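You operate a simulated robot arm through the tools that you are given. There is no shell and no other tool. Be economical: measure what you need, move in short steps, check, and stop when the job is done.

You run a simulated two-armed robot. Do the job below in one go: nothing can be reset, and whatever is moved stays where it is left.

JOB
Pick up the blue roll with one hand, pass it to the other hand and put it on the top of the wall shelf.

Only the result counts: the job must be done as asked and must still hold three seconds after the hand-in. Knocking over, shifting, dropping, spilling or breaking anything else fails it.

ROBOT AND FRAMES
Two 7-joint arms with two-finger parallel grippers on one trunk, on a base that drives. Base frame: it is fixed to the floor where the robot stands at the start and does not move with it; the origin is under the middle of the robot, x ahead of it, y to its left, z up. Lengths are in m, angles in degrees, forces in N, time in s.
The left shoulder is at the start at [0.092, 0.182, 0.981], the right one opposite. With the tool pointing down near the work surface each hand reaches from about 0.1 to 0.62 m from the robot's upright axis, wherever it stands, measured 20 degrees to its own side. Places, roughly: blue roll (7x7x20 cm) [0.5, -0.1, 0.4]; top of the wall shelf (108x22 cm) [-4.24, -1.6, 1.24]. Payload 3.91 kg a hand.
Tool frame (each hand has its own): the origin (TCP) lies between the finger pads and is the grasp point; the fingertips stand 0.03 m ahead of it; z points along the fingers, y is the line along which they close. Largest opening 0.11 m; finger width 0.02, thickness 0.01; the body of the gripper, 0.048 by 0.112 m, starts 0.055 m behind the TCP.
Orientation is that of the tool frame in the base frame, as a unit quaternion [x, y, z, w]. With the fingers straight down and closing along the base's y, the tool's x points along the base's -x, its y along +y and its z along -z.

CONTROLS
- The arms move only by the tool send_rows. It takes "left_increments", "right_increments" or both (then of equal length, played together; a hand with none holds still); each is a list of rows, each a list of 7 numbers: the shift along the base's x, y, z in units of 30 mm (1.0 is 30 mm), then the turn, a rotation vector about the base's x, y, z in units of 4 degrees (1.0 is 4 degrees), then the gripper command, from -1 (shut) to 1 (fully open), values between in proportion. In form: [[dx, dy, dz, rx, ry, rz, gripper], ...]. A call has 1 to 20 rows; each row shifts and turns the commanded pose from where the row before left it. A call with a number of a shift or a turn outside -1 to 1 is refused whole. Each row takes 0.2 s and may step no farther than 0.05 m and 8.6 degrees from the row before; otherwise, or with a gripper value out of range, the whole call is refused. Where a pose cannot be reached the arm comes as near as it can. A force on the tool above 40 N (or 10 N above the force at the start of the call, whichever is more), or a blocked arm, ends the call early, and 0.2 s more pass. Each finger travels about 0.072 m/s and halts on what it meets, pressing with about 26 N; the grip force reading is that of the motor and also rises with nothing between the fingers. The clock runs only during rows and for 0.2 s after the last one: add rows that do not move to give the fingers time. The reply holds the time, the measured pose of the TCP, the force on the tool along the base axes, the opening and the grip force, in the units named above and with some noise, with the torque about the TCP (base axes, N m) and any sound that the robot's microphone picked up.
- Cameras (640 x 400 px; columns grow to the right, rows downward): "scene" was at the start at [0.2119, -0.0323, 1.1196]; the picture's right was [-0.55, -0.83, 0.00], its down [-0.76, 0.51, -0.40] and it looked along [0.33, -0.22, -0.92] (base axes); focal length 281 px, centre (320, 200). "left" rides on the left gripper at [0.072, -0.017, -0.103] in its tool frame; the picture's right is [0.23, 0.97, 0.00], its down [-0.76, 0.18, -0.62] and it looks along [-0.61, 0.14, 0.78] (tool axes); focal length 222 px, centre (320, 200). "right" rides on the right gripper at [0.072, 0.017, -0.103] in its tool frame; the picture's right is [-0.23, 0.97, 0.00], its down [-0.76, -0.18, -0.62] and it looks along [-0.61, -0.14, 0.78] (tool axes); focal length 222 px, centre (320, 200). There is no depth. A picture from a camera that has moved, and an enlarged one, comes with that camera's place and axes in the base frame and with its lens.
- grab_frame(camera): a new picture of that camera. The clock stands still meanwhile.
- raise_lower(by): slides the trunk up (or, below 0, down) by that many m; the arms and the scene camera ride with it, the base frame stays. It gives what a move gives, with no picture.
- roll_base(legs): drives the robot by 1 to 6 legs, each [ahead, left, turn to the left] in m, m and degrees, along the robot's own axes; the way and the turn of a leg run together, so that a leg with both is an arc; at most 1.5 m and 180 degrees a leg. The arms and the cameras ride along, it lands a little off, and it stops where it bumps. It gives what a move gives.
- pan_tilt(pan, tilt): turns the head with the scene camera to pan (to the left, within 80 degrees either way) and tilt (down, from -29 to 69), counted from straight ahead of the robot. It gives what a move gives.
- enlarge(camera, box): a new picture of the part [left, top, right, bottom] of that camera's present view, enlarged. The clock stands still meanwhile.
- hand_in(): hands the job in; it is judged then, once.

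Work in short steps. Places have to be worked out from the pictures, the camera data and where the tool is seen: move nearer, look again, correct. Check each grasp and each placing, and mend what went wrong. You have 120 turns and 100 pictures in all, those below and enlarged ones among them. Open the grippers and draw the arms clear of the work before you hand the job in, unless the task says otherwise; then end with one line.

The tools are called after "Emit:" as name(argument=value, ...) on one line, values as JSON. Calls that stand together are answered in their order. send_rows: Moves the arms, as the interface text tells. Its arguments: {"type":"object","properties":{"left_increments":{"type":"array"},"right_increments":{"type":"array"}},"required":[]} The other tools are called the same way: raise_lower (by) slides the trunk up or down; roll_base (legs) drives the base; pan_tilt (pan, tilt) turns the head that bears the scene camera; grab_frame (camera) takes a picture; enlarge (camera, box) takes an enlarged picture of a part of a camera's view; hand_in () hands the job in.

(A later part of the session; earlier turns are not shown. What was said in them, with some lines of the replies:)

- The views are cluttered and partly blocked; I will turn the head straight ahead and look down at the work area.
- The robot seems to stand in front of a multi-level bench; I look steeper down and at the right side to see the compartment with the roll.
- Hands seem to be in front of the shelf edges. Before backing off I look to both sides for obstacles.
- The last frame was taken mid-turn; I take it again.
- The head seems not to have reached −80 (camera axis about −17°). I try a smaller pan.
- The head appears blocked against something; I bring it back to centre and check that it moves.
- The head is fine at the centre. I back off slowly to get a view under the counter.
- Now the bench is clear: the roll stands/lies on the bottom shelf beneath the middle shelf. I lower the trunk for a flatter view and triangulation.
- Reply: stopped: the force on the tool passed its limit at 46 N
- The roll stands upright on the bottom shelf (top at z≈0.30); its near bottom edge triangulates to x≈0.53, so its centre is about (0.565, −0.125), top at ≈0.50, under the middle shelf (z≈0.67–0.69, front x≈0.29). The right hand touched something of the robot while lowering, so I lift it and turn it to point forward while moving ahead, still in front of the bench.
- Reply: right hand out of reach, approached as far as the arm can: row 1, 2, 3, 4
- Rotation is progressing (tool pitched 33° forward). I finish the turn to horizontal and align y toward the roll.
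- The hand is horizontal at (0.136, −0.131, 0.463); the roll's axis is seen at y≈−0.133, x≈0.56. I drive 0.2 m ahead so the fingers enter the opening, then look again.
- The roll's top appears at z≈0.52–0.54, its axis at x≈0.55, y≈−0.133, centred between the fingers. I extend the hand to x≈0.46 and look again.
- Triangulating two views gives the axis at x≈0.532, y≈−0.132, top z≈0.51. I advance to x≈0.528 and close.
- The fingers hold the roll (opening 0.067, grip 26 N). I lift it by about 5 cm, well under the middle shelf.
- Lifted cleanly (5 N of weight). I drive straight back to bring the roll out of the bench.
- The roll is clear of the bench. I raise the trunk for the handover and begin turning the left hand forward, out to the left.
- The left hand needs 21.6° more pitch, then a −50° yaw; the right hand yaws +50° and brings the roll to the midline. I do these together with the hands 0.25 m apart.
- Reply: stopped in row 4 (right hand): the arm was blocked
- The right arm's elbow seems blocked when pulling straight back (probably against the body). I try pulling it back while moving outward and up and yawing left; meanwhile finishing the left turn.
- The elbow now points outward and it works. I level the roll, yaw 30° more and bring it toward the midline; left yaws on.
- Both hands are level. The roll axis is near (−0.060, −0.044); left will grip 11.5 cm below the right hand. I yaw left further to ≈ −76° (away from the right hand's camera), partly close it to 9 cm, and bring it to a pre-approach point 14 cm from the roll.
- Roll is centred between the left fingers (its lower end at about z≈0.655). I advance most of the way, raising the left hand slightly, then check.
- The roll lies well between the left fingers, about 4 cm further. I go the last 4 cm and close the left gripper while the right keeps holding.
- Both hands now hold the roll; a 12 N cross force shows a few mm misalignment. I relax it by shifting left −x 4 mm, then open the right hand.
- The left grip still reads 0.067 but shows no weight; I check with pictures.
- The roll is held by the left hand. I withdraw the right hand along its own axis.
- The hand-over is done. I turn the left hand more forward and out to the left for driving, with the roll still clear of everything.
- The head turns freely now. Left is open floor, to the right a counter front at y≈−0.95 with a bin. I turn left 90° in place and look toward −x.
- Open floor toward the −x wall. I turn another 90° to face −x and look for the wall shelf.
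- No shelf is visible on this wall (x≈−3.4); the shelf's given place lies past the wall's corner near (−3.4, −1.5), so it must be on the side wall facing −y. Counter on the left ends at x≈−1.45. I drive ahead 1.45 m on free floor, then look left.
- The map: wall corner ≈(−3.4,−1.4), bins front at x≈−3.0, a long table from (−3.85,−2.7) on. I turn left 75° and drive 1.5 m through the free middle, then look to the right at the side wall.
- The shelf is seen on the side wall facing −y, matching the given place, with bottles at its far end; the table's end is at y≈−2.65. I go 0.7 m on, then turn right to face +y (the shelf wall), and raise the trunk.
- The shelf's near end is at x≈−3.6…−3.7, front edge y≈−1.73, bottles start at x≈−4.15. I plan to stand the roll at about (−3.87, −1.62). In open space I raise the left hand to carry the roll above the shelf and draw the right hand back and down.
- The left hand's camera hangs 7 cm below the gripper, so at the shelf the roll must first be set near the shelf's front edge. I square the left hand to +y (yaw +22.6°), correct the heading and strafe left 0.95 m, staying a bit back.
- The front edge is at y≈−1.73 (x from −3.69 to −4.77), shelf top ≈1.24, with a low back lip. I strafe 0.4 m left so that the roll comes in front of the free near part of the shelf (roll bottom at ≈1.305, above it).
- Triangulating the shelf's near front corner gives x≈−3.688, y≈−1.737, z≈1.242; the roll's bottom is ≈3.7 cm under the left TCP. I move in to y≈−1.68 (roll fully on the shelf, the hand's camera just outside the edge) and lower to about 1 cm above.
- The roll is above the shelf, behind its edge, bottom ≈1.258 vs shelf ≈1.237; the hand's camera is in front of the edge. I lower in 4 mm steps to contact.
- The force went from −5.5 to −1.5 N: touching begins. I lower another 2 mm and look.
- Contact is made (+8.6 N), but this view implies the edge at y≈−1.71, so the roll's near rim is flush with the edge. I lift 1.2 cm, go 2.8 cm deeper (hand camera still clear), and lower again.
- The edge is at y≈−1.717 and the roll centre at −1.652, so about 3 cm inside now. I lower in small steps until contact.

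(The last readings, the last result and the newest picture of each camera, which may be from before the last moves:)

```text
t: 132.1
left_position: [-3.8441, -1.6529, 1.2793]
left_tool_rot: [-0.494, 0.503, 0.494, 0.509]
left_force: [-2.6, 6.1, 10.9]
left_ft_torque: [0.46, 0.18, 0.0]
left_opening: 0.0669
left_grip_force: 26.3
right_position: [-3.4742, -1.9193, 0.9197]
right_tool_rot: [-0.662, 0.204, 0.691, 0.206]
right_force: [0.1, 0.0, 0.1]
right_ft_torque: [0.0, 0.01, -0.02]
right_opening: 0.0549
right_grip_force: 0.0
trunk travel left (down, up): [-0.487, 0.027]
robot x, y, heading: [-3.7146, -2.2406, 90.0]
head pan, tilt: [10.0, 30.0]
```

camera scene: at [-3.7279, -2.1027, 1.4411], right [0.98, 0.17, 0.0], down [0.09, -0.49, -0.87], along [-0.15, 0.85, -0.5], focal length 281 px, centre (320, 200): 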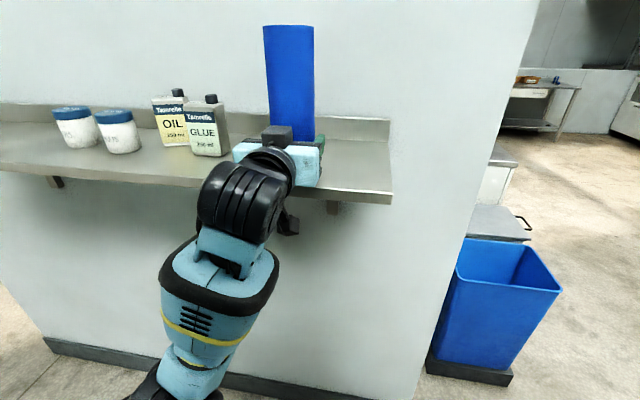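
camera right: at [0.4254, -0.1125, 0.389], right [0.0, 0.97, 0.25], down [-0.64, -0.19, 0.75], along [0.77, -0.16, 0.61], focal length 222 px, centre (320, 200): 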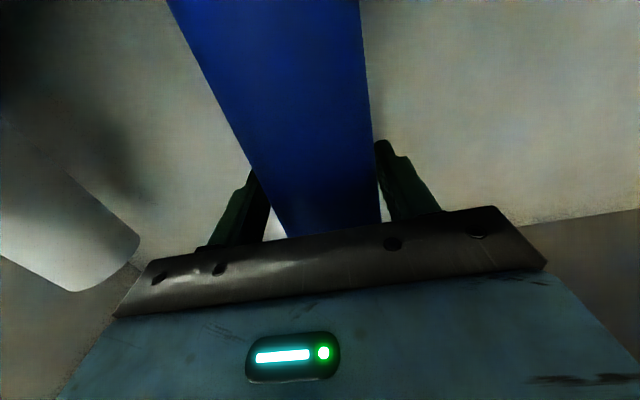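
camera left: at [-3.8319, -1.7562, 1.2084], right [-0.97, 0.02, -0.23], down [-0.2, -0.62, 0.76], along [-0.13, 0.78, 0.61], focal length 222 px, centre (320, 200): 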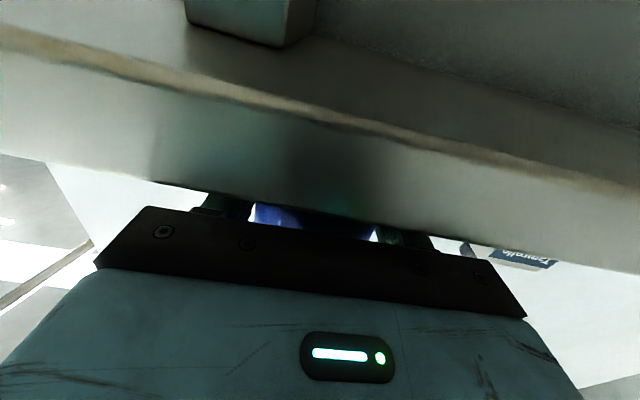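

It rests with firm contact. I relax the pressing by 1.5 mm and open the left fingers gently.

Emit:
send_rows(left_increments=[[0, 0, 0.06, 0, 0, 0, -1], [0, 0, 0, 0, 0, 0, 0.3], [0, 0, 0, 0, 0, 0, 0.3], [0, 0, 0, 0, 0, 0, 0.45], [0, 0, 0, 0, 0, 0, 0.7], [0, 0, 0, 0, 0, 0, 0.7]])

Emit:
enlarge(camera="scene", box=[160, 20, 420, 260])

Emit:
grab_frame(camera="left")

```text
t: 133.5
left_position: [-3.8449, -1.6529, 1.2799]
left_tool_rot: [-0.496, 0.504, 0.494, 0.506]
left_force: [-0.2, 0.2, 0.3]
left_ft_torque: [-0.03, 0.03, -0.03]
left_opening: 0.0935
left_grip_force: 0.0
right_position: [-3.4738, -1.9189, 0.9197]
right_tool_rot: [-0.662, 0.205, 0.691, 0.206]
right_force: [-0.2, -0.2, 0.4]
right_ft_torque: [-0.03, -0.04, -0.01]
right_opening: 0.0551
right_grip_force: 0.1
trunk travel left (down, up): [-0.487, 0.027]
robot x, y, heading: [-3.715, -2.238, 90.0]
head pan, tilt: [10.0, 30.0]
```

```text
1.67 times, centred on (290, 140) of scene
camera zoom: at [-3.7279, -2.1032, 1.4412], right [0.98, 0.17, 0.0], down [0.09, -0.49, -0.87], along [-0.15, 0.85, -0.5], focal length 468 px, centre (370, 300)
```

zoom: 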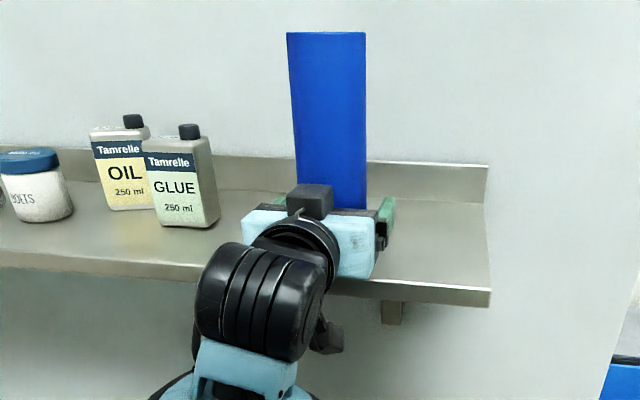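

```text
45 pictures are left
camera left: at [-3.8309, -1.7567, 1.2075], right [-0.97, 0.02, -0.23], down [-0.2, -0.62, 0.76], along [-0.13, 0.78, 0.61], focal length 222 px, centre (320, 200)
```

left: 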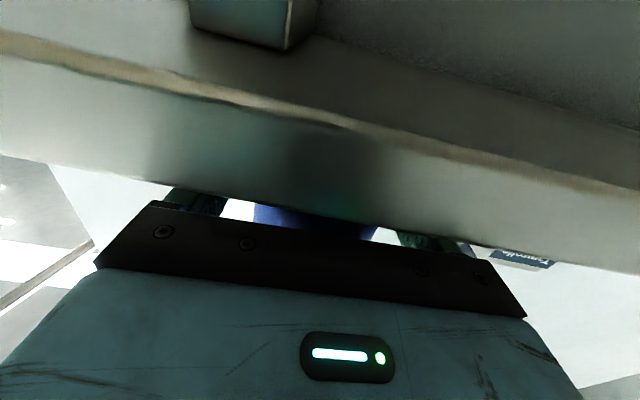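

The roll stands alone on the shelf. I withdraw the left hand straight back.

Emit:
send_rows(left_increments=[[0, -0.5, 0, 0, 0, 0, 0.7], [0, -0.7, 0, 0, 0, 0, 0.7], [0, -0.7, 0, 0, 0, 0, 0.7], [0, -0.7, 0, 0, 0, 0, 0.7], [0, -0.7, 0, 0, 0, 0, 0.7], [0, -0.7, 0, 0, 0, 0, 0.7]])

Emit:
grab_frame(camera="scene")

Emit:
grab_frame(camera="left")

```text
t: 134.9
left_position: [-3.8439, -1.7728, 1.2798]
left_tool_rot: [-0.496, 0.503, 0.494, 0.507]
left_force: [0.4, -0.3, 0.0]
left_ft_torque: [0.01, 0.03, 0.03]
left_opening: 0.0937
left_grip_force: 0.0
right_position: [-3.4738, -1.9197, 0.9195]
right_tool_rot: [-0.663, 0.205, 0.69, 0.206]
right_force: [0.0, 0.7, -0.5]
right_ft_torque: [-0.03, -0.03, -0.02]
right_opening: 0.0552
right_grip_force: 0.0
trunk travel left (down, up): [-0.487, 0.027]
robot x, y, heading: [-3.7142, -2.2371, 89.9]
head pan, tilt: [10.0, 30.0]
```

```text
44 pictures are left
camera scene: at [-3.7277, -2.1036, 1.4412], right [0.98, 0.17, 0.0], down [0.09, -0.49, -0.87], along [-0.15, 0.85, -0.5], focal length 281 px, centre (320, 200)
```

scene: 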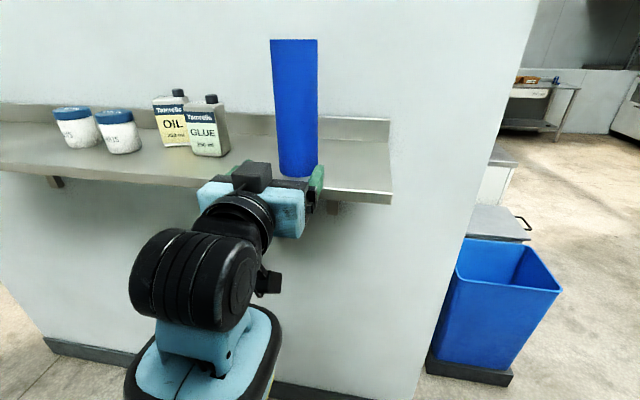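

```text
43 pictures are left
camera left: at [-3.8304, -1.8771, 1.2075], right [-0.97, 0.02, -0.23], down [-0.2, -0.62, 0.76], along [-0.13, 0.78, 0.61], focal length 222 px, centre (320, 200)
```

left: 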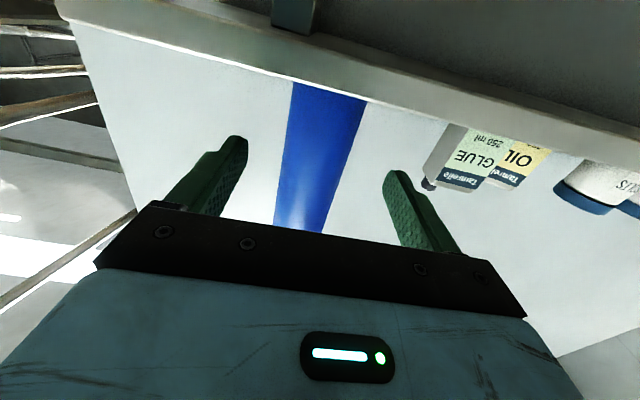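

The roll stands upright on the shelf, the fingers are out. I draw the hand back some more, open both grippers, and take a last look.

Emit:
send_rows(left_increments=[[0, -0.5, 0, 0, 0, 0, 1], [0, -0.5, 0, 0, 0, 0, 1], [0, -0.5, 0, 0, 0, 0, 1], [0, -0.5, 0, 0, 0, 0, 1], [0, 0, 0, 0, 0, 0, 1]], right_increments=[[0, 0, 0, 0, 0, 0, 1], [0, 0, 0, 0, 0, 0, 1], [0, 0, 0, 0, 0, 0, 1], [0, 0, 0, 0, 0, 0, 1], [0, 0, 0, 0, 0, 0, 1]])

Emit:
grab_frame(camera="scene")

```text
t: 136.1
left_position: [-3.8379, -1.8065, 1.2889]
left_tool_rot: [-0.49, 0.501, 0.513, 0.496]
left_force: [0.1, 1.0, -1.0]
left_ft_torque: [0.01, 0.0, -0.02]
left_opening: 0.11
left_grip_force: 0.1
left hand out of reach, approached as far as the arm can: row 2, 3, 4
right_position: [-3.4743, -1.9195, 0.9196]
right_tool_rot: [-0.663, 0.205, 0.69, 0.206]
right_force: [0.2, -0.9, -0.5]
right_ft_torque: [0.0, 0.01, -0.01]
right_opening: 0.1101
right_grip_force: 0.1
trunk travel left (down, up): [-0.487, 0.027]
robot x, y, heading: [-3.7156, -2.2377, 90.2]
head pan, tilt: [10.0, 30.0]
```

```text
42 pictures are left
camera scene: at [-3.7279, -2.1031, 1.4411], right [0.98, 0.17, 0.0], down [0.09, -0.49, -0.87], along [-0.15, 0.85, -0.5], focal length 281 px, centre (320, 200)
```

scene: 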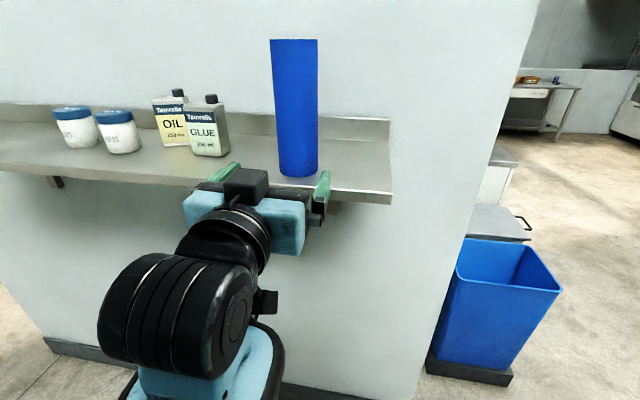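

All stands still, and the arm has reached its rear limit about 6 cm from the edge. I strafe right along the path I came to get fully clear.

Emit:
roll_base(legs=[[0, -0.5, 0]])

Emit:
pan_tilt(pan=45, tilt=20)

Emit:
grab_frame(camera="scene")

```text
t: 141.0
left_position: [-3.3472, -1.8054, 1.2842]
left_tool_rot: [-0.492, 0.504, 0.511, 0.493]
left_force: [0.2, 1.0, -0.4]
left_ft_torque: [0.0, 0.01, 0.04]
left_opening: 0.1101
left_grip_force: 0.0
right_position: [-2.984, -1.917, 0.9188]
right_tool_rot: [-0.663, 0.204, 0.691, 0.205]
right_force: [0.6, 0.3, -1.0]
right_ft_torque: [-0.01, -0.03, 0.01]
right_opening: 0.11
right_grip_force: 0.1
trunk travel left (down, up): [-0.487, 0.027]
robot x, y, heading: [-3.2182, -2.2392, 90.5]
head pan, tilt: [10.0, 30.0]
```

```text
t: 142.0
left_position: [-3.3465, -1.8054, 1.2835]
left_tool_rot: [-0.49, 0.505, 0.512, 0.492]
left_force: [0.1, 0.0, 0.9]
left_ft_torque: [0.03, -0.02, 0.04]
left_opening: 0.1101
left_grip_force: 0.0
right_position: [-2.9827, -1.9177, 0.9174]
right_tool_rot: [-0.663, 0.203, 0.691, 0.205]
right_force: [0.2, -0.3, -0.1]
right_ft_torque: [0.02, -0.01, 0.03]
right_opening: 0.1099
right_grip_force: 0.1
trunk travel left (down, up): [-0.487, 0.027]
robot x, y, heading: [-3.2227, -2.2394, 90.4]
head pan, tilt: [45.0, 20.0]
```

```text
41 pictures are left
camera scene: at [-3.2855, -2.1253, 1.4572], right [0.7, 0.71, 0.0], down [0.24, -0.24, -0.94], along [-0.67, 0.66, -0.34], focal length 281 px, centre (320, 200)
```

scene: 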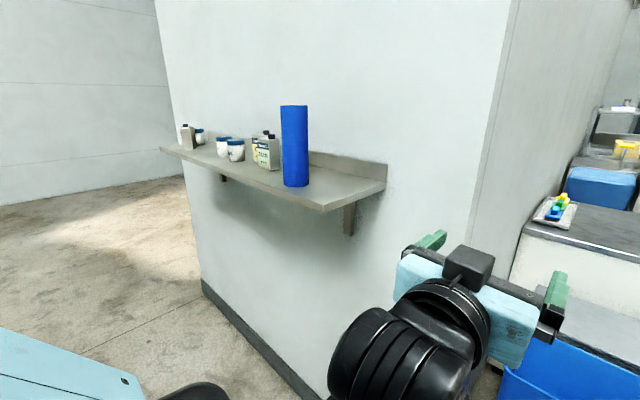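

The roll stands upright on the wall shelf, the other items there are undisturbed, and both hands are open and clear. I hand in.

Emit:
hand_in()

```text
The job is handed in.
```

The right hand picked up the blue roll and passed it to the left, which stood it upright on the wall shelf; both hands are open and clear, the bottles look undisturbed, and the job is handed in.
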